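You operate a simulated robot arm through the tools that you are given. There is no shell and no other tool. Be economical: measure what you need, move in short steps, check, and stop when the job is done.

You are at the controls of a simulated two-armed robot. One attempt, no reset.

Task
Take the labels box and put it on the top right shelf of the steel rack. Open the white-edged bench door, take the white jar on the grey bench top and put it away on the white-edged bench cupboard shelf and shut the door again. Take the blue cup and leave it on the green book. Take the lid off the white-lid jar and lay it down on the grey bench top. Open the grey bench left drawer, put the third bench back green tape strip inside, then shut the drawer. Do these in any order. Set down upright: labels box, white jar, blue cup.

Only the result counts: the job must be done as asked and must still hold three seconds after the hand-in. Knocking over, shifting, dropping, spilling or breaking anything else fails it. Lids that push on must go on centred and level and be pressed home; caps that screw on are set level and turned clockwise until they are tight.

Robot
Two 7-joint arms with two-finger grippers on one trunk, on a base that drives. Base frame: it is fixed to the floor where the robot stands at the start and does not move with it; the origin is under the middle of the robot, x ahead of it, y to its left, z up. Lengths are in m, angles in degrees, forces in N, time in s.
The left shoulder is at the start at [0.07, 0.139, 1.311], the right one opposite. With the tool pointing down near the work surface each hand reaches from about 0.1 to 0.72 m from the robot's upright axis, wherever it stands, measured 20 degrees to its own side. Places, roughly: blue cup (7x7x8 cm) [-5.7, -8.6, 0.8]; green book (15x8x3 cm) [-5.5, -9, 0.8]; grey bench left drawer [-5.4, -8.4, 0.7]; grey bench left drawer inside [-5.4, -8.5, 0.6]; third bench back green tape strip (9x4x2 cm) [-5.4, -8.7, 0.8]; top right shelf of the steel rack [0.6, -1, 1.7]; white jar (8x8x9 cm) [-5.7, -8.4, 0.8]; white-edged bench cupboard shelf [-1.8, -2.4, 0.4]; white-edged bench door [-2.1, -2.4, 0.4]; white-lid jar (10x10x10 cm) [-5.6, -8.8, 0.8]. Payload 3.43 kg a hand.
The TCP of each hand is the grasp point between the finger pads, 0.03 m short of the fingertips. In the tool frame z runs along the fingers and y along their closing line. The gripper opens to 0.104 m. The gripper's body begins 0.057 m behind the TCP.
Orientation is that of the tool frame in the base frame, as a unit quaternion [w, x, y, z]. With the fingers straight down and closing along the base's y, the tool's x points along the base's -x, its y along +y and its z along -z.

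Tools
- The arms move only by the tool drive_tool. It takes "left_plan", "right_plan" or both (then of equal length, played together; a hand with none holds still); each is a list of rows, each a list of 7 numbers: the shift along the base's x, y, z in mm, then the turn, a rotation vector about the base's x, y, z in degrees, then the gripper command, from -1 (fully open) to 1 (shut), values between in proportion. In form: [[x, y, z, ax, ay, az, hand], ...]. A call has 1 to 8 rows; each row shifts and turns the commanded pose from where the row before left it. Each row takes 0.2 s and may step no farther than 0.05 m and 8.6 degrees from the row before; otherwise, or with a gripper value out of range, the whole call is refused. A pose out of reach is approached as far as the arm can. The call stops where the force on the tool passes 40 N (or 10 N more than at its start, if that is more) or the arm is blocked; 0.2 s more then pass. Each finger travels about 0.045 m/s and halts on what it meets, pressing with about 24 N; the grip force reading is that of the motor and also rises with nothing between the fingers. The clock runs only during rows and for 0.2 s after the last one: add rows that do not move to give the fingers time. The reply holds the time, the measured pose of the TCP, the force on the tool along the base axes, the opening and the grip force, in the units named above and with some noise, with the torque about the TCP (base axes, N m) and any sound that the robot's microphone picked up.
- Cameras (640 x 400 px; columns grow to the right, rows downward): "scene" is now at [0.1208, -0.0355, 1.5574]; the picture's right is [-0.34, -0.94, -0.00], its down [-0.45, 0.16, -0.88] and it looks along [0.82, -0.30, -0.48] (base axes); focal length 214 px, centre (320, 200). "left" rides on the left gripper at [0.067, -0.018, -0.09] in its tool frame; the picture's right is [0.25, 0.97, 0.00], its down [-0.73, 0.19, -0.66] and it looks along [-0.64, 0.17, 0.75] (tool axes); focal length 218 px, centre (320, 200). "right" rides on the right gripper at [0.067, 0.018, -0.09] in its tool frame; the picture's right is [-0.25, 0.97, 0.00], its down [-0.73, -0.19, -0.66] and it looks along [-0.64, -0.17, 0.75] (tool axes); focal length 218 px, centre (320, 200). There is no depth. A picture from a camera that has moved, and an enlarged one, comes with that camera's place and axes in the base frame and with its lens. The place of the scene camera against the robot may be out by one fixed shift of up to 0.025 m in any direction.
- grab_frame(camera): a new picture of that camera. No time passes.
- raise_lower(by): slides the trunk up (or, below 0, down) by that many m; the arms and the scene camera ride with it, the base frame stays. It gives what a move gives, with no picture.
- drive_base(legs): drives the robot by 1 to 6 legs, each [ahead, left, turn to the left] in m, m and degrees, along the robot's own axes; the way and the turn of a leg run together, so that a leg with both is an arc; at most 1.5 m and 180 degrees a leg. The arms and the cameras ride along, it lands a little off, and it stops where it bumps. It gives what a move gives.
- aim_head(pan, tilt): turns the head with the scene camera to pan (to the left, within 86 degrees either way) and tilt (down, from -29 to 69), counted from straight ahead of the robot. It gives what a move gives.
- zoom(camera, box): a new picture of the part [left, top, right, bottom] of that camera's present view, enlarged. No time passes.
- job_done(): hands the job in; it is judged then, once.

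Go step by step. Nothing tells you exact positions but the pictures and the camera data: compare them with the known pose of the tool, close in by small moves and look again before you grip or let go. The budget is 196 turns and 172 pictures, counting those below and the enlarged ones. Unless the task says otherwise, let go and move clear before handing in.

The tools are called after "Emit:" as a command line: name --argument value ..., lists and objects as JSON in quotes. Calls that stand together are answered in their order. drive_tool: Moves the arms, as the interface text tells. Its arguments: {"type":"object","properties":{"left_plan":{"type":"array"},"right_plan":{"type":"array"}},"required":[]} The other tools are called the same way: raise_lower (by) slides the trunk up or down; drive_base (legs) drives the base; aim_head (pan, tilt) turns the head that bears the scene camera; grab_frame (camera) takes a picture; zoom (camera, box) takes an enlarged picture of a part of a camera's view; job_done () hands the job in.

At the start:

```text
clock: 0.0
left_ee_pos: [0.3061, -0.0398, 1.1504]
left_tool_rot: [0.001, 0.001, 1.0, 0.0]
left_force: [-0.1, 0.2, -0.2]
left_moment: [0.01, 0.03, 0.0]
left_gripper_width: 0.1039
left_grasp_force: 0.0
right_ee_pos: [0.2907, -0.3373, 0.999]
right_tool_rot: [-0.001, 0.0, 1.0, -0.001]
right_force: [0.0, -0.7, -0.4]
right_moment: [-0.01, 0.04, 0.0]
right_gripper_width: 0.1041
right_grasp_force: 0.1
trunk travel left (down, up): [-0.806, 0.134]
robot x, y, heading: [-0.0003, 0.0039, 0.2]
head pan, tilt: [-19.8, 28.9]
```

scene: 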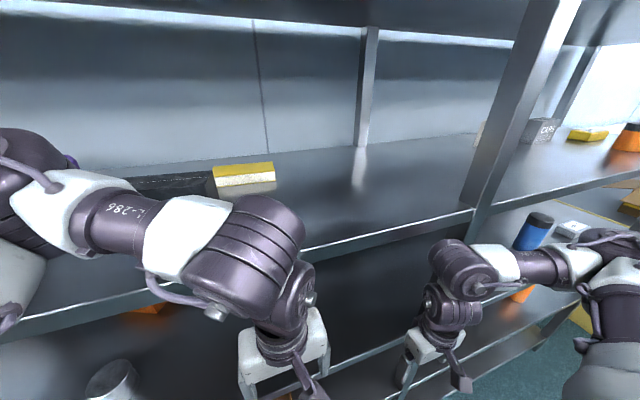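
right: 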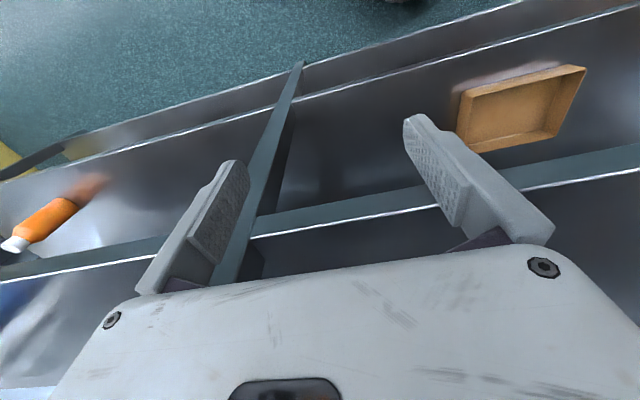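
left: 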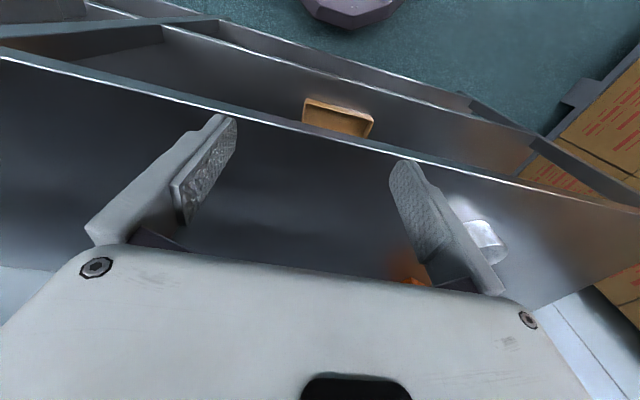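

I see the steel rack in front of me with several shelves; the labels box isn't located yet. I'll look around with the head first.

Emit:
aim_head --pan -60 --tilt 10

Emit:
grab_frame --camera "scene"

Emit:
aim_head --pan 20 --tilt 0

Emit:
grab_frame --camera "scene"

```text
clock: 1.1
left_ee_pos: [0.3062, -0.0399, 1.15]
left_tool_rot: [-0.001, 0.0, 1.0, 0.0]
left_force: [0.0, 0.1, 1.3]
left_moment: [0.03, -0.01, -0.04]
left_gripper_width: 0.1041
left_grasp_force: 0.1
right_ee_pos: [0.2899, -0.3359, 1.0]
right_tool_rot: [0.0, 0.0, 1.0, -0.001]
right_force: [-0.2, -0.4, -0.1]
right_moment: [0.0, -0.03, 0.01]
right_gripper_width: 0.1038
right_grasp_force: 0.0
trunk travel left (down, up): [-0.806, 0.134]
robot x, y, heading: [-0.0006, 0.0004, -0.3]
head pan, tilt: [-60.0, 10.0]
```

```text
168 pictures are left
camera scene: at [0.0819, -0.0852, 1.588], right [-0.87, -0.5, 0.0], down [-0.09, 0.15, -0.98], along [0.49, -0.85, -0.17], focal length 214 px, centre (320, 200)
```

scene: 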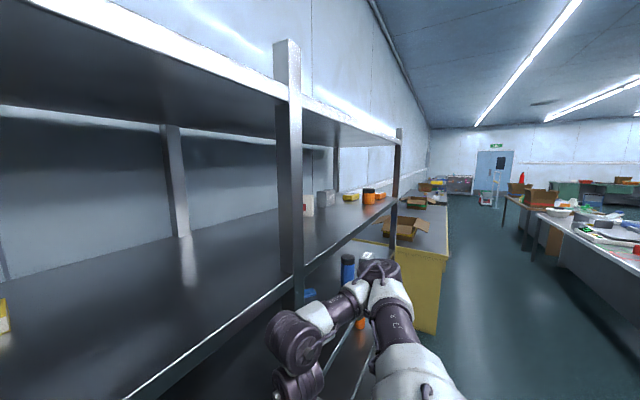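

```text
clock: 2.6
left_ee_pos: [0.3056, -0.0384, 1.1502]
left_tool_rot: [0.001, 0.0, 1.0, 0.001]
left_force: [-0.1, -0.2, 0.8]
left_moment: [-0.02, 0.02, 0.02]
left_gripper_width: 0.1041
left_grasp_force: 0.0
right_ee_pos: [0.2912, -0.336, 0.9992]
right_tool_rot: [0.0, 0.0, 1.0, 0.0]
right_force: [-0.6, -0.5, -0.6]
right_moment: [0.02, 0.02, -0.02]
right_gripper_width: 0.1039
right_grasp_force: 0.0
trunk travel left (down, up): [-0.806, 0.134]
robot x, y, heading: [-0.0006, 0.0008, 0.1]
head pan, tilt: [20.0, 0.0]
```

```text
167 pictures are left
camera scene: at [0.1199, 0.026, 1.604], right [0.34, -0.94, 0.0], down [0.0, 0.0, -1.0], along [0.94, 0.34, 0.0], focal length 214 px, centre (320, 200)
```

scene: 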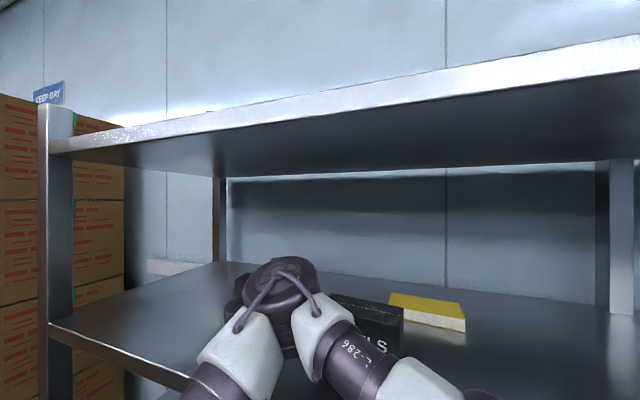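

The black box marked "...LS" behind the left forearm looks like the labels box on the middle shelf. I'll back off and look from farther away.

Emit:
drive_base --legs '[[-0.45, 0, 0]]'

Emit:
aim_head --pan 5 --tilt 10

Emit:
grab_frame --camera "scene"

Emit:
aim_head --pan -40 --tilt 10

Emit:
grab_frame --camera "scene"

```text
clock: 5.3
left_ee_pos: [-0.1422, -0.0398, 1.1493]
left_tool_rot: [-0.001, -0.003, 1.0, -0.001]
left_force: [-0.2, 0.4, -0.2]
left_moment: [0.0, 0.04, -0.01]
left_gripper_width: 0.104
left_grasp_force: 0.1
right_ee_pos: [-0.1568, -0.3362, 1.0008]
right_tool_rot: [0.0, -0.002, 1.0, 0.0]
right_force: [-0.6, 0.0, 0.7]
right_moment: [0.01, 0.02, -0.01]
right_gripper_width: 0.1042
right_grasp_force: 0.0
trunk travel left (down, up): [-0.806, 0.134]
robot x, y, heading: [-0.4548, 0.0021, 0.1]
head pan, tilt: [20.0, 0.0]
```

```text
clock: 6.1
left_ee_pos: [-0.1439, -0.0394, 1.151]
left_tool_rot: [-0.001, -0.002, 1.0, -0.001]
left_force: [0.2, -0.3, -0.3]
left_moment: [0.01, -0.03, 0.03]
left_gripper_width: 0.1044
left_grasp_force: 0.1
right_ee_pos: [-0.1599, -0.3369, 1.0009]
right_tool_rot: [0.0, -0.002, 1.0, 0.001]
right_force: [0.0, -0.5, 0.8]
right_moment: [0.02, 0.0, 0.01]
right_gripper_width: 0.1037
right_grasp_force: 0.0
trunk travel left (down, up): [-0.806, 0.134]
robot x, y, heading: [-0.45, -0.0014, 0.4]
head pan, tilt: [5.0, 10.0]
```

```text
166 pictures are left
camera scene: at [-0.323, 0.0032, 1.5881], right [0.09, -1.0, 0.0], down [-0.17, -0.02, -0.98], along [0.98, 0.09, -0.17], focal length 214 px, centre (320, 200)
```

scene: 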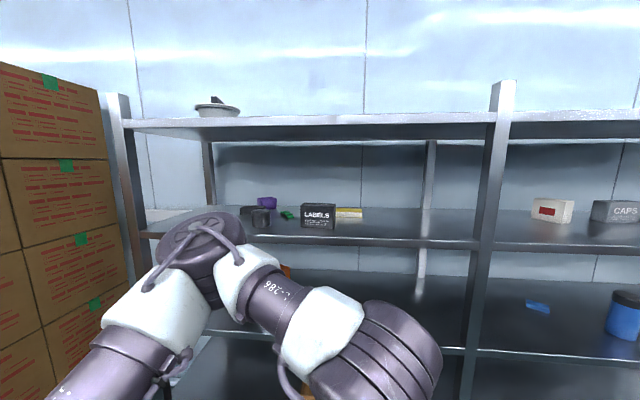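

```text
clock: 7.2
left_ee_pos: [-0.1439, -0.0388, 1.1494]
left_tool_rot: [0.0, -0.002, 1.0, 0.0]
left_force: [-0.6, -0.2, 0.6]
left_moment: [0.03, 0.0, -0.03]
left_gripper_width: 0.1038
left_grasp_force: 0.0
right_ee_pos: [-0.1591, -0.3368, 1.0001]
right_tool_rot: [0.0, -0.002, 1.0, 0.0]
right_force: [0.2, 0.0, 0.2]
right_moment: [-0.01, 0.0, 0.01]
right_gripper_width: 0.1039
right_grasp_force: 0.1
trunk travel left (down, up): [-0.806, 0.134]
robot x, y, heading: [-0.4471, 0.0017, 0.5]
head pan, tilt: [-40.0, 10.0]
```

```text
165 pictures are left
camera scene: at [-0.3434, -0.0648, 1.588], right [-0.64, -0.77, 0.0], down [-0.13, 0.11, -0.98], along [0.76, -0.63, -0.17], focal length 214 px, centre (320, 200)
```

scene: 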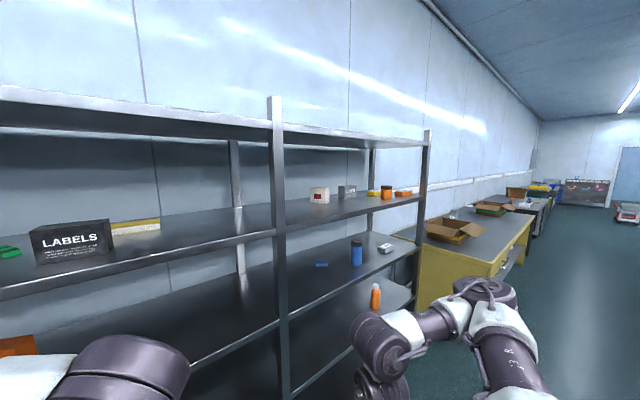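

The LABELS box sits on the middle shelf, left bay, near x≈0.38, y≈0.1, shelf about z≈1.36. I'll move the left hand aside and zoom for measurement.

Emit:
drive_tool --left_plan '[[0, 50, 0, 0, 0, 0, -1], [0, 50, 0, 0, 0, 0, -1], [0, 50, 0, 0, 0, 0, -1], [0, 50, 0, 0, 0, 0, -1], [0, 50, 0, 0, 0, 0, -1], [0, 50, 0, 0, 0, 0, -1]]'

Emit:
raise_lower --by 0.13

Emit:
aim_head --pan 0 --tilt 20

Emit:
grab_frame --camera "scene"

Emit:
zoom --camera "scene" --box '[200, 150, 440, 300]'

```text
clock: 8.6
left_ee_pos: [-0.1462, 0.0724, 1.1493]
left_tool_rot: [0.0, -0.003, 1.0, 0.002]
left_force: [0.4, 0.0, 0.0]
left_moment: [0.0, -0.02, 0.01]
left_gripper_width: 0.104
left_grasp_force: 0.1
left hand out of reach, approached as far as the arm can: row 3, 4, 5, 6
right_ee_pos: [-0.1588, -0.3375, 0.9998]
right_tool_rot: [0.0, -0.001, 1.0, 0.0]
right_force: [-0.1, 0.5, -0.1]
right_moment: [0.02, 0.01, 0.0]
right_gripper_width: 0.104
right_grasp_force: 0.0
trunk travel left (down, up): [-0.806, 0.134]
robot x, y, heading: [-0.4501, -0.0022, 0.0]
head pan, tilt: [-40.0, 10.0]
```

```text
clock: 10.2
left_ee_pos: [-0.1445, 0.073, 1.2785]
left_tool_rot: [0.0, -0.003, 1.0, 0.0]
left_force: [-0.1, -0.5, 0.0]
left_moment: [-0.03, 0.0, 0.02]
left_gripper_width: 0.1042
left_grasp_force: 0.1
right_ee_pos: [-0.1584, -0.3359, 1.13]
right_tool_rot: [0.0, -0.002, 1.0, 0.0]
right_force: [-0.3, 0.1, -0.5]
right_moment: [-0.02, -0.06, 0.0]
right_gripper_width: 0.1044
right_grasp_force: 0.0
trunk travel left (down, up): [-0.936, 0.004]
robot x, y, heading: [-0.4464, 0.0012, 0.4]
head pan, tilt: [-40.0, 10.0]
```

```text
clock: 11.3
left_ee_pos: [-0.145, 0.0734, 1.279]
left_tool_rot: [0.0, -0.003, 1.0, 0.001]
left_force: [0.5, 0.0, 0.0]
left_moment: [-0.02, 0.0, -0.01]
left_gripper_width: 0.1041
left_grasp_force: 0.0
right_ee_pos: [-0.1589, -0.336, 1.1294]
right_tool_rot: [0.0, -0.001, 1.0, 0.0]
right_force: [-0.8, 0.8, 0.8]
right_moment: [0.0, 0.02, 0.02]
right_gripper_width: 0.104
right_grasp_force: 0.0
trunk travel left (down, up): [-0.936, 0.004]
robot x, y, heading: [-0.4514, -0.0005, 0.3]
head pan, tilt: [0.0, 20.0]
```

```text
164 pictures are left
camera scene: at [-0.3218, -0.0051, 1.7018], right [0.0, -1.0, 0.0], down [-0.34, 0.0, -0.94], along [0.94, 0.0, -0.34], focal length 214 px, centre (320, 200)
```

scene: 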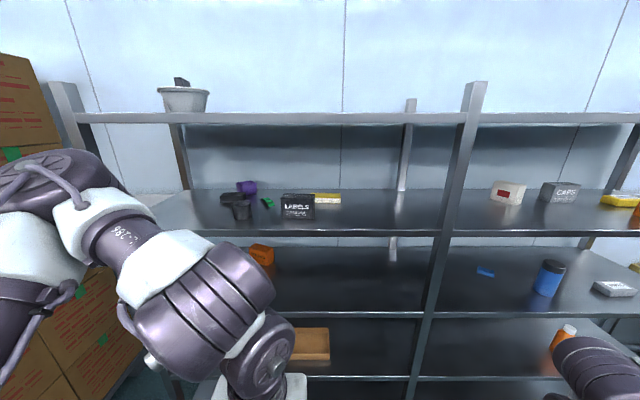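

```text
2.67 times, centred on (320, 225) of scene
camera zoom: at [-0.3218, -0.0051, 1.7018], right [0.0, -1.0, 0.0], down [-0.34, 0.0, -0.94], along [0.94, 0.0, -0.34], focal length 572 px, centre (320, 133)
```

zoom: 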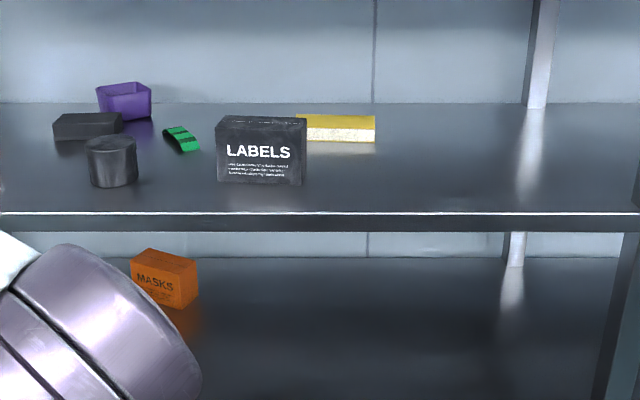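

Box measured: front bottom-left corner ≈(0.45,0.147,1.346), about 13 cm wide, ~5 cm deep, 9 cm high. I'll grip it across its depth with the right hand coming from the right side, tilted; first reorient the hands away from the rack.

Emit:
drive_tool --left_plan '[[0, 0, -50, 0, 0, 0, -1], [0, 0, -50, 0, 0, 0, -1], [0, 0, -50, 0, 0, 0, -1], [0, 0, -50, 0, 0, 0, -1], [0, 0, -50, 0, 0, 0, -1], [0, 0, 0, 0, 0, 0, -1], [0, 0, 0, 0, 0, 0, -1], [0, 0, 0, 0, 0, 0, -1]]' --right_plan '[[0, 0, 30, 0, 0, 8.5, -1], [0, 0, 30, 0, 0, 8.5, -1], [0, 0, 30, 0, 0, 8.5, -1], [0, 0, 30, 0, 0, 8.5, -1], [0, 0, 30, 0, 0, 8.5, -1], [0, 0, 30, 0, 0, 8.5, -1], [0, 0, 0, 0, 0, 8.5, -1], [0, 0, 0, 0, 0, 8.5, -1]]'

```text
clock: 13.1
left_ee_pos: [-0.1466, 0.0741, 1.0312]
left_tool_rot: [0.0, -0.002, 1.0, 0.0]
left_force: [-1.7, 0.5, -0.1]
left_moment: [0.01, 0.0, -0.01]
left_gripper_width: 0.1041
left_grasp_force: 0.0
right_ee_pos: [-0.1421, -0.3458, 1.3164]
right_tool_rot: [-0.001, -0.562, 0.827, 0.0]
right_force: [0.3, 0.1, 0.1]
right_moment: [-0.01, -0.01, -0.02]
right_gripper_width: 0.1042
right_grasp_force: 0.0
right hand out of reach, approached as far as the arm can: row 1, 2, 3
trunk travel left (down, up): [-0.936, 0.004]
robot x, y, heading: [-0.4509, 0.0004, 0.1]
head pan, tilt: [0.0, 20.0]
```

Right hand is turning fine. I finish the yaw and tilt it toward the left, and tuck the left hand out.

Emit:
drive_tool --left_plan '[[0, 40, -30, 0, 0, 0, -1], [0, 40, -30, 0, 0, 0, -1], [0, 40, -30, 0, 0, 0, -1], [0, 40, 0, 0, 0, 0, -1], [0, 40, 0, 0, 0, 0, -1], [0, 0, 0, 0, 0, 0, -1], [0, 0, 0, 0, 0, 0, -1], [0, 0, 0, 0, 0, 0, -1]]' --right_plan '[[40, 0, 20, 0, 0, 7.2, -1], [40, 0, 20, 0, 0, 7.2, -1], [40, 0, 20, 0, 0, 7.2, -1], [0, 0, 0, 8.5, 0, 0, -1], [0, 0, 0, 8.5, 0, 0, -1], [0, 0, 0, 8.5, 0, 0, -1], [0, 0, 0, 8.5, 0, 0, -1], [0, 0, 0, 8.5, 0, 0, -1]]'

Emit:
grab_frame --camera "right"

Emit:
grab_frame --camera "scene"

```text
clock: 14.9
left_ee_pos: [-0.1775, 0.1733, 0.9784]
left_tool_rot: [0.001, -0.005, 1.0, 0.005]
left_force: [0.3, 0.3, 0.0]
left_moment: [0.03, 0.0, -0.06]
left_gripper_width: 0.1043
left_grasp_force: 0.0
left hand out of reach, approached as far as the arm can: row 2, 3, 4, 5
right_ee_pos: [-0.0214, -0.3462, 1.3764]
right_tool_rot: [0.257, -0.657, 0.66, 0.258]
right_force: [0.1, -0.2, 0.5]
right_moment: [0.0, 0.01, -0.01]
right_gripper_width: 0.1038
right_grasp_force: 0.0
trunk travel left (down, up): [-0.936, 0.004]
robot x, y, heading: [-0.4497, -0.0023, 0.1]
head pan, tilt: [0.0, 20.0]
```

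```text
162 pictures are left
camera right: at [-0.0383, -0.4563, 1.3954], right [-0.97, 0.19, 0.17], down [0.19, 0.09, 0.98], along [0.17, 0.98, -0.12], focal length 218 px, centre (320, 200)
```

right: 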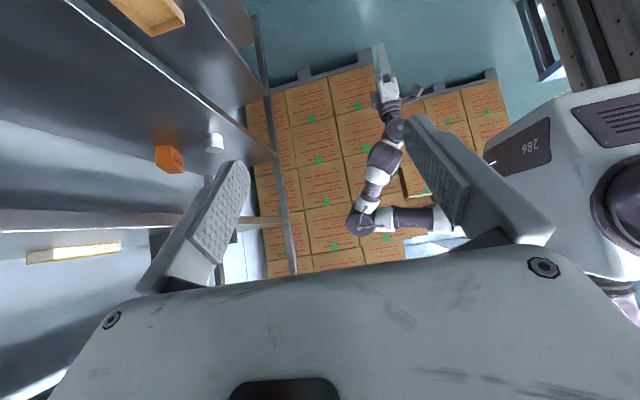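

```text
161 pictures are left
camera scene: at [-0.3222, -0.0065, 1.7018], right [0.0, -1.0, 0.0], down [-0.34, 0.0, -0.94], along [0.94, 0.0, -0.34], focal length 214 px, centre (320, 200)
```

scene: 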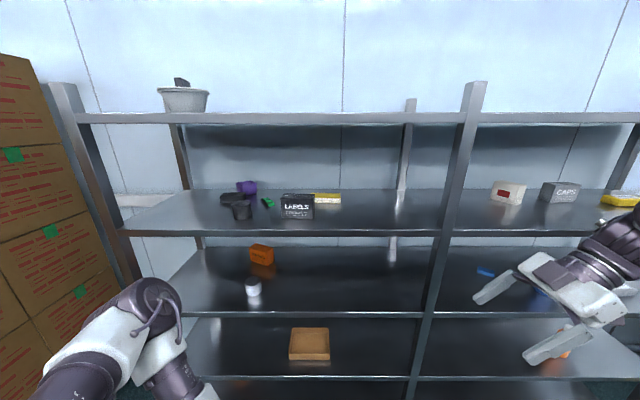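

Hand projection matches the scene camera within about 1 cm. I'll drive forward 0.35 m, and bring the right hand to a staging point to the right of the box, before the shelf.

Emit:
drive_tool --right_plan '[[0, 40, 15, 0, 0, 0, -1], [0, 40, 15, 0, 0, 0, -1], [0, 40, 15, 0, 0, 0, -1], [0, 40, 15, 0, 0, 0, -1], [0, 20, 0, 0, 0, 0, -1]]'

Emit:
drive_base --legs '[[0.22, 0, 0]]'

Emit:
zoom --camera "scene" --box '[160, 150, 480, 350]'

```text
clock: 16.1
left_ee_pos: [-0.1765, 0.1752, 0.976]
left_tool_rot: [0.001, -0.004, 1.0, 0.005]
left_force: [-0.4, 0.0, 0.2]
left_moment: [0.01, 0.0, 0.02]
left_gripper_width: 0.1039
left_grasp_force: 0.1
right_ee_pos: [-0.0213, -0.1628, 1.4368]
right_tool_rot: [0.256, -0.657, 0.661, 0.257]
right_force: [0.4, 0.3, -0.9]
right_moment: [0.0, 0.0, 0.02]
right_gripper_width: 0.1039
right_grasp_force: 0.0
trunk travel left (down, up): [-0.936, 0.004]
robot x, y, heading: [-0.4495, -0.0004, 0.5]
head pan, tilt: [0.0, 20.0]
```

```text
clock: 17.7
left_ee_pos: [0.0387, 0.1745, 0.9773]
left_tool_rot: [0.003, -0.003, 1.0, 0.003]
left_force: [-0.1, -0.1, 0.2]
left_moment: [0.02, -0.05, -0.01]
left_gripper_width: 0.1041
left_grasp_force: 0.1
right_ee_pos: [0.1922, -0.1649, 1.4397]
right_tool_rot: [-0.256, 0.659, -0.659, -0.256]
right_force: [0.1, -0.3, 0.5]
right_moment: [-0.03, -0.02, -0.03]
right_gripper_width: 0.1038
right_grasp_force: 0.1
trunk travel left (down, up): [-0.936, 0.004]
robot x, y, heading: [-0.2263, -0.0014, -0.0]
head pan, tilt: [0.0, 20.0]
```

```text
2.00 times, centred on (320, 250) of scene
camera zoom: at [-0.109, -0.0045, 1.7023], right [0.0, -1.0, 0.0], down [-0.34, 0.0, -0.94], along [0.94, 0.0, -0.34], focal length 429 px, centre (320, 100)
```

zoom: 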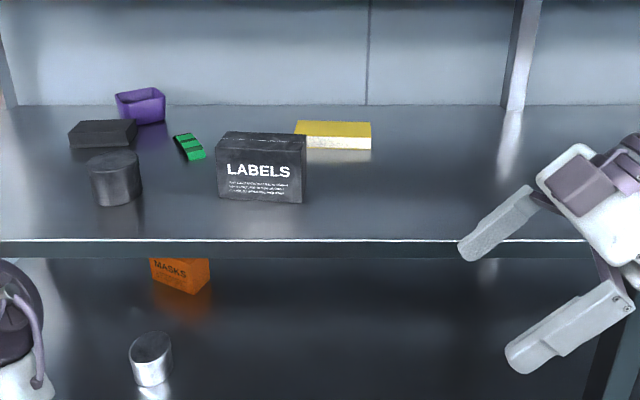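

Emit:
zoom --camera "scene" --box '[250, 205, 330, 255]'

```text
8.00 times, centred on (290, 230) of scene
camera zoom: at [-0.109, -0.0045, 1.7023], right [0.0, -1.0, 0.0], down [-0.34, 0.0, -0.94], along [0.94, 0.0, -0.34], focal length 1716 px, centre (560, -40)
```

zoom: 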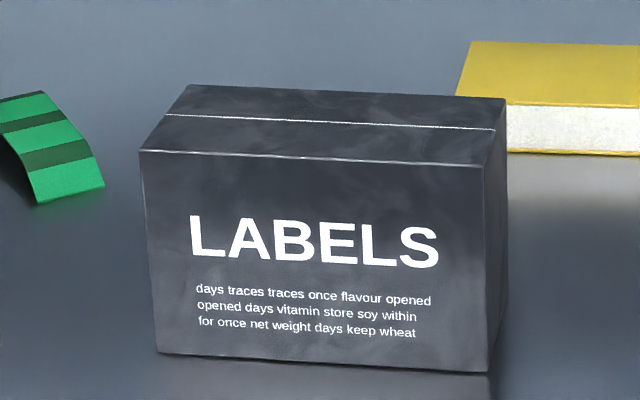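

The box: centre of right end near (0.457, 0.02), height 8.3 cm, depth 5.5 cm, yaw about 5°, with a camera offset of about +2 cm in x. Now approach.

Emit:
drive_base --legs '[[0.1, 0, 0]]'

Emit:
drive_tool --right_plan '[[30, 0, 0, 0, 0, -2.6, -1], [40, 0, 0, 0, 0, -2.6, -1], [40, 0, 0, 0, 0, 0, -1], [40, 0, 0, 0, 0, 0, -1]]'

Emit:
grab_frame --camera "scene"

Emit:
grab_frame --camera "right"

```text
clock: 18.9
left_ee_pos: [0.1346, 0.1734, 0.9779]
left_tool_rot: [0.003, -0.004, 1.0, 0.004]
left_force: [-0.9, 0.7, -0.4]
left_moment: [0.01, -0.08, -0.01]
left_gripper_width: 0.104
left_grasp_force: 0.0
right_ee_pos: [0.2879, -0.165, 1.4395]
right_tool_rot: [0.258, -0.657, 0.661, 0.254]
right_force: [-0.9, -0.1, 0.6]
right_moment: [0.0, -0.03, -0.03]
right_gripper_width: 0.1041
right_grasp_force: 0.1
trunk travel left (down, up): [-0.936, 0.004]
robot x, y, heading: [-0.1319, -0.0018, 0.1]
head pan, tilt: [0.0, 20.0]
```

```text
clock: 19.9
left_ee_pos: [0.1432, 0.1771, 0.9761]
left_tool_rot: [-0.001, -0.004, 1.0, 0.004]
left_force: [0.1, 1.2, 0.4]
left_moment: [0.0, 0.02, -0.01]
left_gripper_width: 0.1042
left_grasp_force: 0.1
right_ee_pos: [0.4496, -0.1629, 1.4345]
right_tool_rot: [0.267, -0.627, 0.69, 0.244]
right_force: [0.5, 0.3, -0.5]
right_moment: [0.02, 0.02, 0.01]
right_gripper_width: 0.1039
right_grasp_force: 0.0
trunk travel left (down, up): [-0.936, 0.004]
robot x, y, heading: [-0.1298, 0.0032, 0.2]
head pan, tilt: [0.0, 20.0]
```

```text
158 pictures are left
camera scene: at [0.0006, -0.0024, 1.7012], right [0.0, -1.0, 0.0], down [-0.34, 0.0, -0.94], along [0.94, 0.0, -0.34], focal length 214 px, centre (320, 200)
```

scene: 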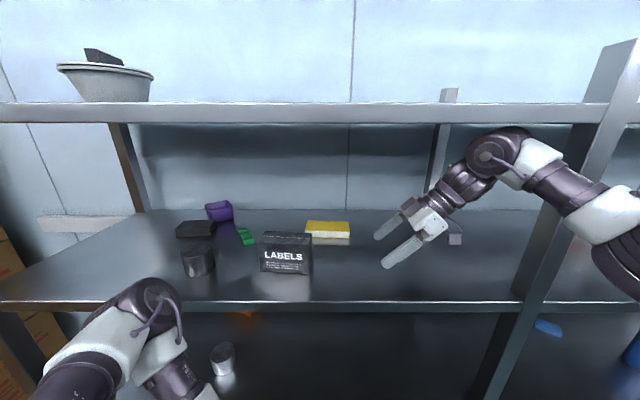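

```text
157 pictures are left
camera right: at [0.4231, -0.272, 1.4542], right [-0.94, 0.28, 0.17], down [0.2, 0.08, 0.98], along [0.26, 0.96, -0.13], focal length 218 px, centre (320, 200)
```

right: 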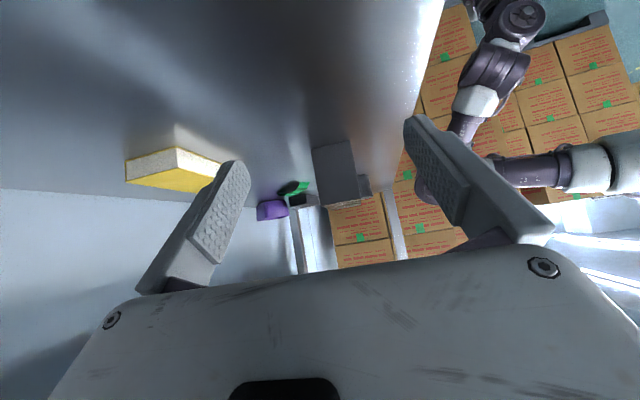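

Emit:
drive_tool --right_plan '[[4, 40, -6, 0, 0, 0, -1], [4, 40, -6, 0, 0, 0, -1], [4, 40, -6, 0, 0, 0, -1], [0, 0, 0, 0, 0, 0, -1]]'

Emit:
zoom --camera "scene" --box '[230, 180, 430, 305]'

Emit:
grab_frame --camera "right"

```text
clock: 20.9
left_ee_pos: [0.141, 0.1738, 0.9779]
left_tool_rot: [0.001, -0.003, 1.0, 0.006]
left_force: [-1.4, 0.2, -0.2]
left_moment: [-0.01, 0.01, 0.0]
left_gripper_width: 0.1042
left_grasp_force: 0.0
right_ee_pos: [0.4574, -0.0452, 1.4189]
right_tool_rot: [0.269, -0.626, 0.69, 0.244]
right_force: [-0.2, 0.0, 0.3]
right_moment: [0.05, 0.01, -0.02]
right_gripper_width: 0.1041
right_grasp_force: 0.1
trunk travel left (down, up): [-0.936, 0.004]
robot x, y, heading: [-0.1354, 0.0015, 0.3]
head pan, tilt: [0.0, 20.0]
```

```text
3.20 times, centred on (330, 242) of scene
camera zoom: at [-0.0052, -0.0058, 1.7019], right [0.0, -1.0, 0.0], down [-0.34, 0.0, -0.94], along [0.94, 0.0, -0.34], focal length 686 px, centre (288, 64)
```

zoom: 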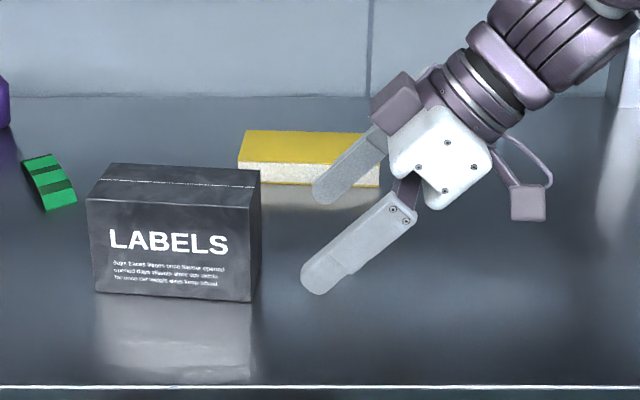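

```text
155 pictures are left
camera right: at [0.4299, -0.1543, 1.4382], right [-0.94, 0.28, 0.17], down [0.2, 0.07, 0.98], along [0.26, 0.96, -0.13], focal length 218 px, centre (320, 200)
```

right: 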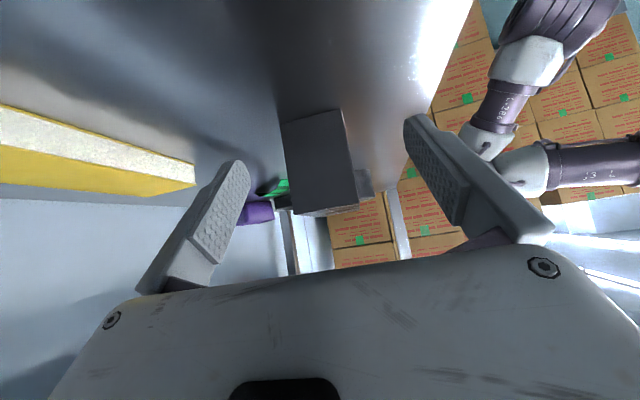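

The box end lies centred between the fingers; slide in along the box.

Emit:
drive_tool --right_plan '[[3, 30, -5, 0, 0, 0, -1], [3, 30, -5, 0, 0, 0, -1], [3, 25, -5, 0, 0, 0, -1], [0, 0, 0, 0, 0, 0, -1]]'

Emit:
zoom --camera "scene" --box '[230, 180, 430, 305]'

Emit:
grab_frame --camera "right"

```text
clock: 21.9
left_ee_pos: [0.1412, 0.1751, 0.9762]
left_tool_rot: [0.001, -0.003, 1.0, 0.004]
left_force: [0.1, -0.8, 0.2]
left_moment: [0.0, -0.03, 0.02]
left_gripper_width: 0.104
left_grasp_force: 0.0
right_ee_pos: [0.4668, 0.04, 1.4043]
right_tool_rot: [0.268, -0.626, 0.69, 0.244]
right_force: [0.3, -0.3, 0.1]
right_moment: [-0.03, 0.0, -0.02]
right_gripper_width: 0.1041
right_grasp_force: 0.0
trunk travel left (down, up): [-0.936, 0.004]
robot x, y, heading: [-0.1328, -0.0009, 0.1]
head pan, tilt: [0.0, 20.0]
```

```text
3.20 times, centred on (330, 242) of scene
camera zoom: at [-0.0037, -0.0047, 1.7017], right [0.0, -1.0, 0.0], down [-0.34, 0.0, -0.94], along [0.94, 0.0, -0.34], focal length 686 px, centre (288, 64)
```

zoom: 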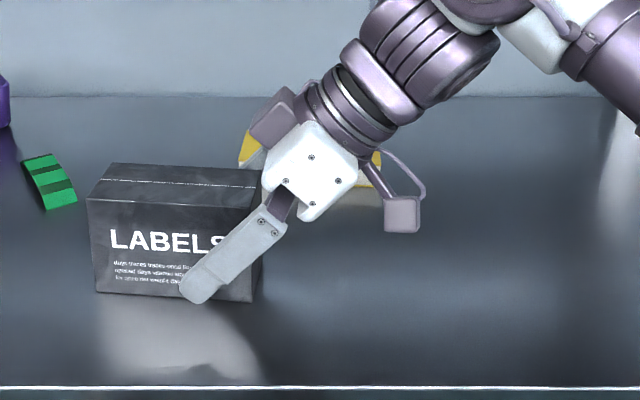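

```text
153 pictures are left
camera right: at [0.44, -0.069, 1.4227], right [-0.94, 0.28, 0.17], down [0.2, 0.07, 0.98], along [0.26, 0.96, -0.13], focal length 218 px, centre (320, 200)
```

right: 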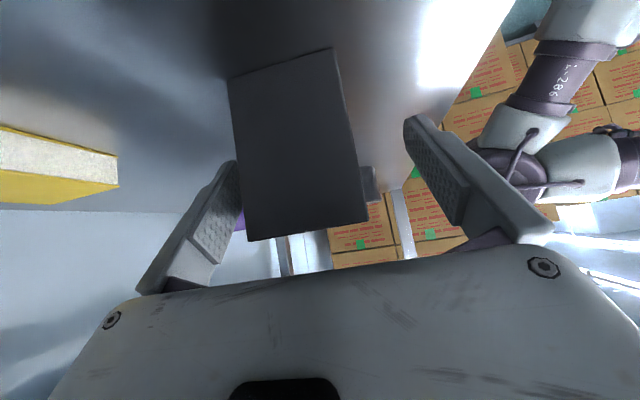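

Shift 9 mm in +x to centre on the box, then close.

Emit:
drive_tool --right_plan '[[9, 3, 0, 0, 0, 0, -1], [0, 0, 0, 0, 0, 0, -1], [0, 0, 0, 0, 0, 0, 1], [0, 0, 0, 0, 0, 0, 1], [0, 0, 0, 0, 0, 0, 1], [0, 0, 0, 0, 0, 0, 1], [0, 0, 0, 0, 0, 0, 1]]'

Emit:
grab_frame --camera "right"

```text
clock: 23.5
left_ee_pos: [0.1416, 0.1754, 0.976]
left_tool_rot: [0.001, -0.003, 1.0, 0.005]
left_force: [0.6, -0.6, -0.4]
left_moment: [0.01, -0.01, -0.01]
left_gripper_width: 0.1039
left_grasp_force: 0.2
right_ee_pos: [0.4761, 0.0425, 1.404]
right_tool_rot: [0.267, -0.626, 0.691, 0.244]
right_force: [0.2, -0.3, 0.5]
right_moment: [-0.01, -0.09, 0.01]
right_gripper_width: 0.0574
right_grasp_force: 24.0
trunk travel left (down, up): [-0.936, 0.004]
robot x, y, heading: [-0.1307, -0.0022, -0.1]
head pan, tilt: [0.0, 20.0]
```

```text
152 pictures are left
camera right: at [0.4491, -0.0654, 1.4228], right [-0.94, 0.28, 0.17], down [0.2, 0.07, 0.98], along [0.26, 0.96, -0.13], focal length 218 px, centre (320, 200)
```

right: 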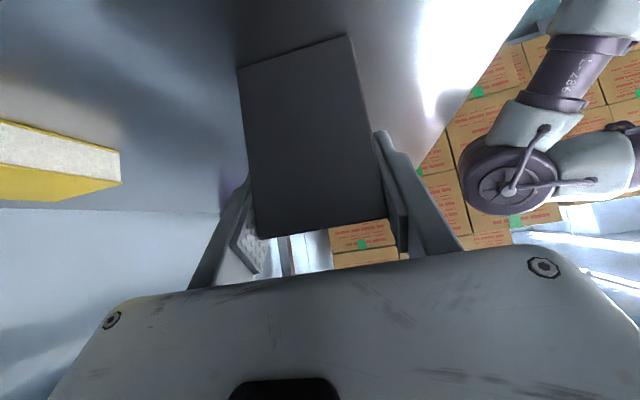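

Gripped at 57 mm. Lift and retract straight out of the shelf.

Emit:
drive_tool --right_plan '[[0, 0, 15, 0, 0, 0, 1], [0, 0, 20, 0, 0, 0, 1], [-20, 0, 10, 0, 0, 0, 1], [-40, 0, 0, 0, 0, 0, 1], [-40, 0, 0, 0, 0, 0, 1], [-40, 0, 0, 0, 0, 0, 1], [-40, 0, 0, 0, 0, 0, 1], [0, 0, 0, 0, 0, 0, 1]]'

Emit:
grab_frame --camera "scene"

```text
clock: 25.3
left_ee_pos: [0.1425, 0.1746, 0.9769]
left_tool_rot: [0.0, -0.003, 1.0, 0.004]
left_force: [-0.2, 0.0, -0.5]
left_moment: [-0.03, 0.02, 0.01]
left_gripper_width: 0.1039
left_grasp_force: 0.1
right_ee_pos: [0.3005, 0.0439, 1.4478]
right_tool_rot: [0.267, -0.626, 0.691, 0.245]
right_force: [0.2, 0.4, -2.6]
right_moment: [-0.08, 0.03, -0.01]
right_gripper_width: 0.0575
right_grasp_force: 24.0
trunk travel left (down, up): [-0.936, 0.004]
robot x, y, heading: [-0.1327, -0.0007, -0.1]
head pan, tilt: [0.0, 20.0]
```

```text
151 pictures are left
camera scene: at [-0.0006, -0.0045, 1.7014], right [0.0, -1.0, 0.0], down [-0.34, 0.0, -0.94], along [0.94, 0.0, -0.34], focal length 214 px, centre (320, 200)
```

scene: 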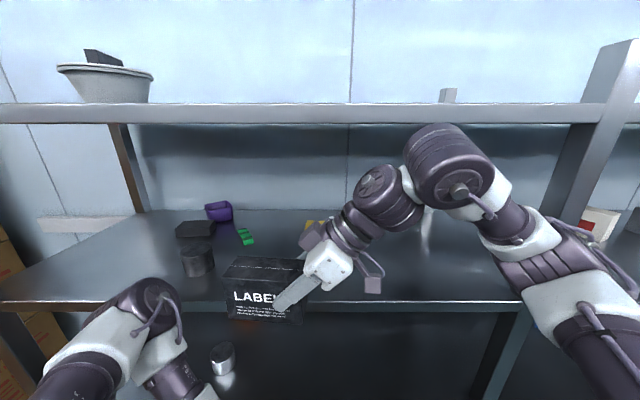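

Box held level. Back off and strafe right to the right bay.

Emit:
drive_base --legs '[[-0.3, 0, 0], [0, -0.95, 0]]'

Emit:
drive_tool --right_plan '[[0, -20, 45, 0, 0, 0, 1], [0, -20, 45, 0, 0, 0, 1], [0, -20, 45, 0, 0, 0, 1], [0, -20, 45, 0, 0, 0, 1], [0, -20, 45, 0, 0, 0, 1], [0, -20, 45, 0, 0, 0, 1], [0, -20, 45, 0, 0, 0, 1], [0, -20, 45, 0, 0, 0, 1]]'

Emit:
aim_head --pan 0 --tilt 0

Emit:
grab_frame --camera "scene"

```text
clock: 31.9
left_ee_pos: [-0.1558, -0.7609, 0.9771]
left_tool_rot: [0.001, -0.006, 1.0, 0.005]
left_force: [0.0, 0.7, -0.1]
left_moment: [0.0, 0.02, -0.01]
left_gripper_width: 0.104
left_grasp_force: 0.0
right_ee_pos: [0.0017, -0.8915, 1.4485]
right_tool_rot: [0.267, -0.627, 0.69, 0.244]
right_force: [0.2, 0.0, -2.1]
right_moment: [-0.07, -0.02, 0.02]
right_gripper_width: 0.0576
right_grasp_force: 24.0
trunk travel left (down, up): [-0.936, 0.004]
robot x, y, heading: [-0.427, -0.9376, 0.2]
head pan, tilt: [0.0, 20.0]
```

```text
clock: 33.6
left_ee_pos: [-0.1547, -0.7647, 0.9769]
left_tool_rot: [0.001, -0.005, 1.0, 0.005]
left_force: [0.7, 0.2, -1.3]
left_moment: [0.03, 0.01, -0.01]
left_gripper_width: 0.1039
left_grasp_force: 0.0
right_ee_pos: [0.0011, -1.0571, 1.8097]
right_tool_rot: [0.267, -0.627, 0.69, 0.245]
right_force: [0.6, -0.2, -2.5]
right_moment: [-0.04, 0.03, -0.01]
right_gripper_width: 0.0577
right_grasp_force: 24.3
trunk travel left (down, up): [-0.936, 0.004]
robot x, y, heading: [-0.4289, -0.9369, -0.0]
head pan, tilt: [0.0, 20.0]
```

```text
clock: 34.5
left_ee_pos: [-0.1559, -0.7628, 0.9771]
left_tool_rot: [0.002, -0.006, 1.0, 0.004]
left_force: [-0.5, 0.5, -0.4]
left_moment: [0.0, 0.01, 0.0]
left_gripper_width: 0.1038
left_grasp_force: 0.0
right_ee_pos: [0.0004, -1.0538, 1.8091]
right_tool_rot: [0.268, -0.627, 0.689, 0.246]
right_force: [0.3, 0.3, -2.3]
right_moment: [-0.07, 0.03, 0.01]
right_gripper_width: 0.0574
right_grasp_force: 24.0
trunk travel left (down, up): [-0.936, 0.004]
robot x, y, heading: [-0.4283, -0.9374, 0.4]
head pan, tilt: [0.0, 0.0]
```

```text
150 pictures are left
camera scene: at [-0.303, -0.9428, 1.7338], right [0.0, -1.0, 0.0], down [0.0, 0.0, -1.0], along [1.0, 0.0, 0.0], focal length 214 px, centre (320, 200)
```

scene: 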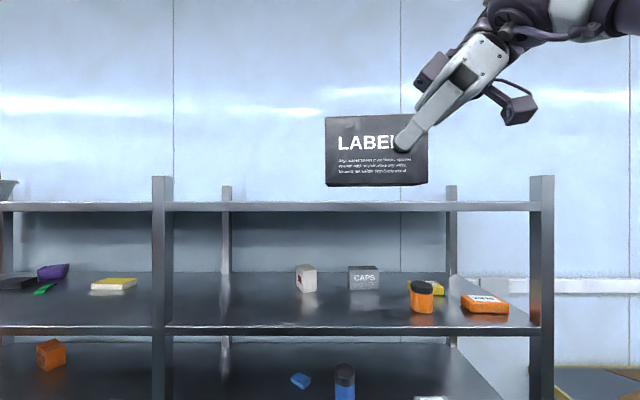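

Top shelf surface ≈ z 1.72, empty in this bay; the box bottom is ≈1.745. Raise a bit, drive in and extend.

Emit:
drive_tool --right_plan '[[0, 0, 30, 0, 0, 0, 1], [0, 0, 10, 0, 0, 0, 1]]'

Emit:
drive_base --legs '[[0.36, 0, 0]]'

Emit:
drive_tool --right_plan '[[40, 0, 0, 0, 0, 0, 1], [40, 0, 0, 0, 0, 0, 1], [40, 0, 0, 0, 0, 0, 1], [0, 0, 0, 0, 0, 0, 1]]'

Emit:
grab_frame --camera "scene"

Emit:
grab_frame --camera "right"

```text
clock: 35.1
left_ee_pos: [-0.1547, -0.7636, 0.9773]
left_tool_rot: [-0.001, -0.005, 1.0, 0.005]
left_force: [0.3, -0.4, 0.2]
left_moment: [0.01, 0.04, 0.0]
left_gripper_width: 0.1042
left_grasp_force: 0.1
right_ee_pos: [0.0014, -1.0543, 1.8432]
right_tool_rot: [0.266, -0.628, 0.689, 0.246]
right_force: [-0.1, -1.0, -2.0]
right_moment: [-0.08, 0.03, -0.03]
right_gripper_width: 0.0573
right_grasp_force: 23.9
right hand out of reach, approached as far as the arm can: row 2
trunk travel left (down, up): [-0.936, 0.004]
robot x, y, heading: [-0.4329, -0.9405, 0.3]
head pan, tilt: [0.0, 0.0]
```

```text
clock: 37.4
left_ee_pos: [0.2031, -0.7635, 0.9784]
left_tool_rot: [0.004, -0.004, 1.0, 0.005]
left_force: [-0.8, 0.1, 0.2]
left_moment: [0.0, 0.0, 0.01]
left_gripper_width: 0.104
left_grasp_force: 0.1
right_ee_pos: [0.3528, -1.0523, 1.846]
right_tool_rot: [0.268, -0.629, 0.688, 0.244]
right_force: [-0.7, 0.2, -1.0]
right_moment: [-0.08, -0.03, -0.01]
right_gripper_width: 0.0576
right_grasp_force: 23.8
trunk travel left (down, up): [-0.936, 0.004]
robot x, y, heading: [-0.0652, -0.9332, 0.1]
head pan, tilt: [0.0, 0.0]
```

```text
clock: 38.4
left_ee_pos: [0.2025, -0.7618, 0.979]
left_tool_rot: [0.003, -0.005, 1.0, 0.005]
left_force: [0.0, 0.7, -1.1]
left_moment: [-0.02, -0.02, 0.03]
left_gripper_width: 0.1039
left_grasp_force: 0.1
right_ee_pos: [0.4039, -1.0687, 1.8029]
right_tool_rot: [0.267, -0.63, 0.687, 0.244]
right_force: [0.4, -0.2, -3.0]
right_moment: [-0.11, 0.02, 0.01]
right_gripper_width: 0.0573
right_grasp_force: 23.9
right hand out of reach, approached as far as the arm can: row 1, 2, 3
trunk travel left (down, up): [-0.936, 0.004]
robot x, y, heading: [-0.0699, -0.9354, 0.2]
head pan, tilt: [0.0, 0.0]
```

```text
149 pictures are left
camera scene: at [0.0515, -0.9414, 1.7346], right [0.0, -1.0, 0.0], down [0.0, 0.0, -1.0], along [1.0, 0.0, 0.0], focal length 214 px, centre (320, 200)
```

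scene: 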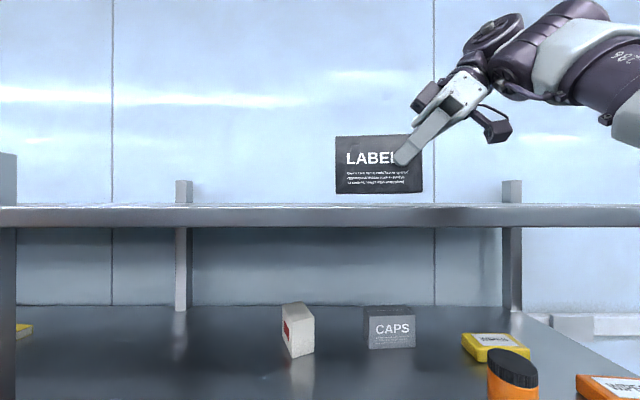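

```text
148 pictures are left
camera right: at [0.3779, -1.1773, 1.8223], right [-0.95, 0.27, 0.17], down [0.2, 0.08, 0.98], along [0.25, 0.96, -0.13], focal length 218 px, centre (320, 200)
```

right: 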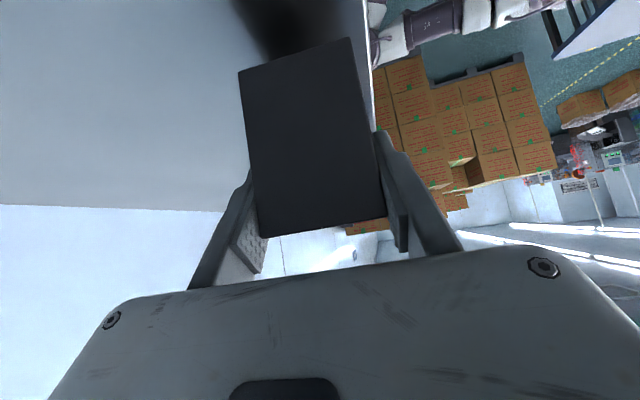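

Arm is near its reach limit; the base goes the rest of the way.

Emit:
drive_base --legs '[[0.09, 0, 0]]'

Emit:
grab_frame --camera "scene"

Emit:
grab_frame --camera "right"

```text
clock: 39.4
left_ee_pos: [0.2255, -0.7632, 0.9871]
left_tool_rot: [0.009, -0.012, 1.0, 0.008]
left_force: [0.1, 1.3, -0.1]
left_moment: [0.03, -0.03, 0.02]
left_gripper_width: 0.1038
left_grasp_force: 0.0
right_ee_pos: [0.4236, -1.0747, 1.8089]
right_tool_rot: [0.273, -0.637, 0.678, 0.245]
right_force: [0.9, 0.1, -2.2]
right_moment: [-0.04, 0.03, 0.01]
right_gripper_width: 0.0576
right_grasp_force: 24.1
trunk travel left (down, up): [-0.936, 0.004]
robot x, y, heading: [-0.0198, -0.9311, 1.9]
head pan, tilt: [0.0, 0.0]
stopped in leg 1: the robot was blocked; the commanded pose is now the measured one
```

```text
147 pictures are left
camera scene: at [0.0684, -0.9523, 1.737], right [0.03, -1.0, -0.01], down [0.02, 0.01, -1.0], along [1.0, 0.03, 0.02], focal length 214 px, centre (320, 200)
```

scene: 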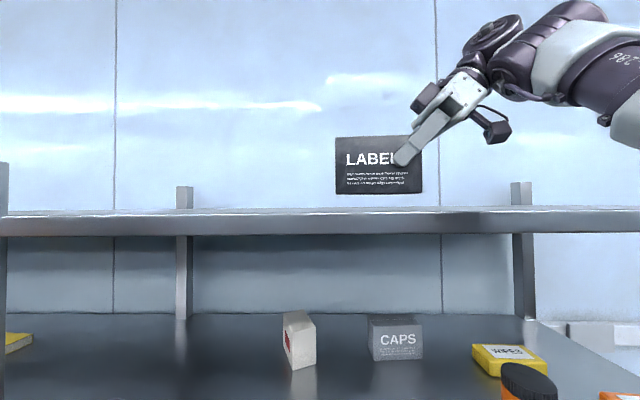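

```text
146 pictures are left
camera right: at [0.399, -1.1823, 1.827], right [-0.96, 0.25, 0.16], down [0.18, 0.07, 0.98], along [0.23, 0.97, -0.11], focal length 218 px, centre (320, 200)
```

right: 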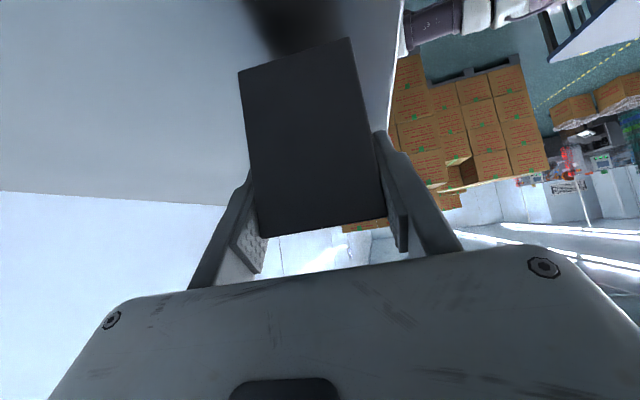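

The base was blocked – probably the left elbow touching the shelf edge. Back off a little and look.

Emit:
drive_base --legs '[[-0.06, 0, 0]]'

Emit:
aim_head --pan 25 --tilt 45

Emit:
grab_frame --camera "scene"

```text
clock: 40.4
left_ee_pos: [0.1932, -0.7554, 0.9743]
left_tool_rot: [-0.005, -0.012, 1.0, 0.004]
left_force: [0.8, -0.8, -0.5]
left_moment: [0.04, 0.1, 0.0]
left_gripper_width: 0.1041
left_grasp_force: 0.0
right_ee_pos: [0.415, -1.0581, 1.7956]
right_tool_rot: [0.261, -0.633, 0.684, 0.252]
right_force: [2.0, -0.2, -2.1]
right_moment: [-0.02, 0.15, 0.07]
right_gripper_width: 0.0575
right_grasp_force: 24.3
trunk travel left (down, up): [-0.936, 0.004]
robot x, y, heading: [-0.0792, -0.9342, 1.2]
head pan, tilt: [0.0, 0.0]
```

```text
clock: 41.5
left_ee_pos: [0.1872, -0.7532, 0.9776]
left_tool_rot: [-0.003, -0.013, 1.0, 0.003]
left_force: [0.0, 0.1, -0.6]
left_moment: [-0.03, -0.02, -0.01]
left_gripper_width: 0.1039
left_grasp_force: 0.1
right_ee_pos: [0.4028, -1.0565, 1.7999]
right_tool_rot: [0.263, -0.634, 0.684, 0.247]
right_force: [0.1, 0.2, -2.1]
right_moment: [-0.09, -0.03, -0.04]
right_gripper_width: 0.0576
right_grasp_force: 23.4
trunk travel left (down, up): [-0.936, 0.004]
robot x, y, heading: [-0.0752, -0.9331, 1.3]
head pan, tilt: [25.0, 45.0]
```

```text
145 pictures are left
camera scene: at [0.0295, -0.9003, 1.6632], right [0.44, -0.9, 0.0], down [-0.63, -0.31, -0.71], along [0.64, 0.31, -0.71], focal length 214 px, centre (320, 200)
```

scene: 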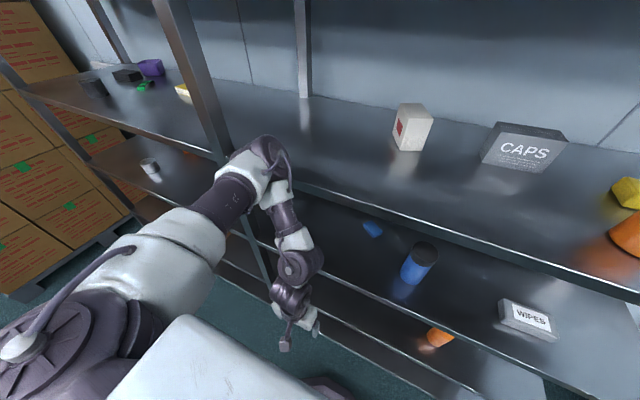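

The left elbow reaches the shelf post. Back off slightly more and drop the left hand so that the elbow falls.

Emit:
drive_base --legs '[[-0.1, 0, -1]]'

Emit:
drive_tool --left_plan '[[-10, 0, -50, 0, 0, 0, -1], [-10, 0, -50, 0, 0, 0, -1], [-10, 0, -50, 0, 0, 0, -1], [-10, 0, -50, 0, 0, 0, -1], [-10, 0, -50, 0, 0, 0, -1], [-10, 0, -50, 0, 0, 0, -1], [0, 0, -30, 0, 0, 0, -1], [0, 0, 0, 0, 0, 0, -1]]'

Emit:
grab_frame --camera "scene"

```text
clock: 42.7
left_ee_pos: [0.0987, -0.7596, 0.9742]
left_tool_rot: [-0.007, -0.003, 1.0, 0.003]
left_force: [0.9, -0.4, -0.2]
left_moment: [-0.01, 0.01, -0.01]
left_gripper_width: 0.1041
left_grasp_force: 0.1
right_ee_pos: [0.3176, -1.067, 1.7938]
right_tool_rot: [0.262, -0.626, 0.691, 0.249]
right_force: [1.0, 0.3, -2.1]
right_moment: [-0.07, 0.09, 0.1]
right_gripper_width: 0.0575
right_grasp_force: 24.5
trunk travel left (down, up): [-0.936, 0.004]
robot x, y, heading: [-0.1783, -0.9325, 0.1]
head pan, tilt: [25.0, 45.0]
```

```text
refused: row 1 steps farther than a row can; nothing moved
```

```text
144 pictures are left
camera scene: at [-0.0553, -0.9049, 1.6618], right [0.43, -0.9, 0.0], down [-0.65, -0.3, -0.7], along [0.63, 0.3, -0.71], focal length 214 px, centre (320, 200)
```

scene: 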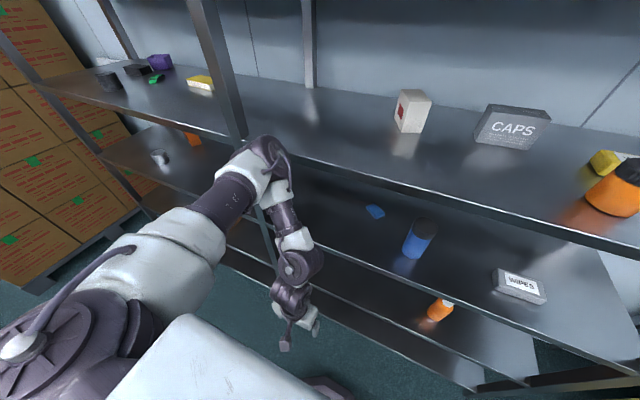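

Emit:
drive_tool --left_plan '[[-10, 0, -45, 0, 0, 0, -1], [-10, 0, -45, 0, 0, 0, -1], [-10, 0, -45, 0, 0, 0, -1], [-10, 0, -45, 0, 0, 0, -1], [-10, 0, -45, 0, 0, 0, -1], [-10, 0, -45, 0, 0, 0, -1], [0, 0, -45, 0, 0, 0, -1], [0, 0, 0, 0, 0, 0, -1]]' --right_plan '[[0, 0, 20, 0, 0, 0, 1], [0, 0, 10, 0, 0, 0, 1], [0, 0, 0, 0, 0, 0, 1], [0, 0, 0, 0, 0, 0, 1], [0, 0, 0, 0, 0, 0, 1], [0, 0, 0, 0, 0, 0, 1], [0, 0, 0, 0, 0, 0, 1], [0, 0, 0, 0, 0, 0, 1]]'

Emit:
grab_frame --camera "scene"

```text
clock: 44.5
left_ee_pos: [-0.0206, -0.8733, 0.7863]
left_tool_rot: [-0.003, -0.006, 1.0, 0.008]
left_force: [-0.3, 0.8, 0.0]
left_moment: [0.01, 0.03, -0.01]
left_gripper_width: 0.104
left_grasp_force: 0.0
left hand out of reach, approached as far as the arm can: row 1, 2, 3, 4, 5, 6, 7
right_ee_pos: [0.3038, -1.0677, 1.8094]
right_tool_rot: [0.264, -0.627, 0.69, 0.246]
right_force: [1.2, 0.8, -1.2]
right_moment: [-0.09, 0.05, -0.01]
right_gripper_width: 0.0576
right_grasp_force: 24.0
right hand out of reach, approached as far as the arm can: row 1, 2
trunk travel left (down, up): [-0.936, 0.004]
robot x, y, heading: [-0.1762, -0.9348, 0.4]
head pan, tilt: [25.0, 45.0]
```

```text
143 pictures are left
camera scene: at [-0.0674, -0.9045, 1.663], right [0.43, -0.9, 0.0], down [-0.64, -0.3, -0.71], along [0.64, 0.3, -0.71], focal length 214 px, centre (320, 200)
```

scene: 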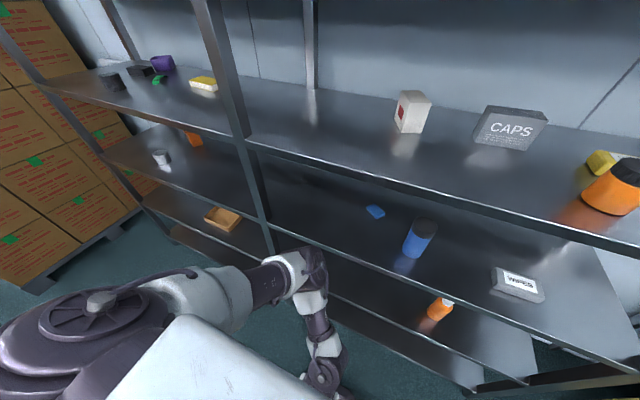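

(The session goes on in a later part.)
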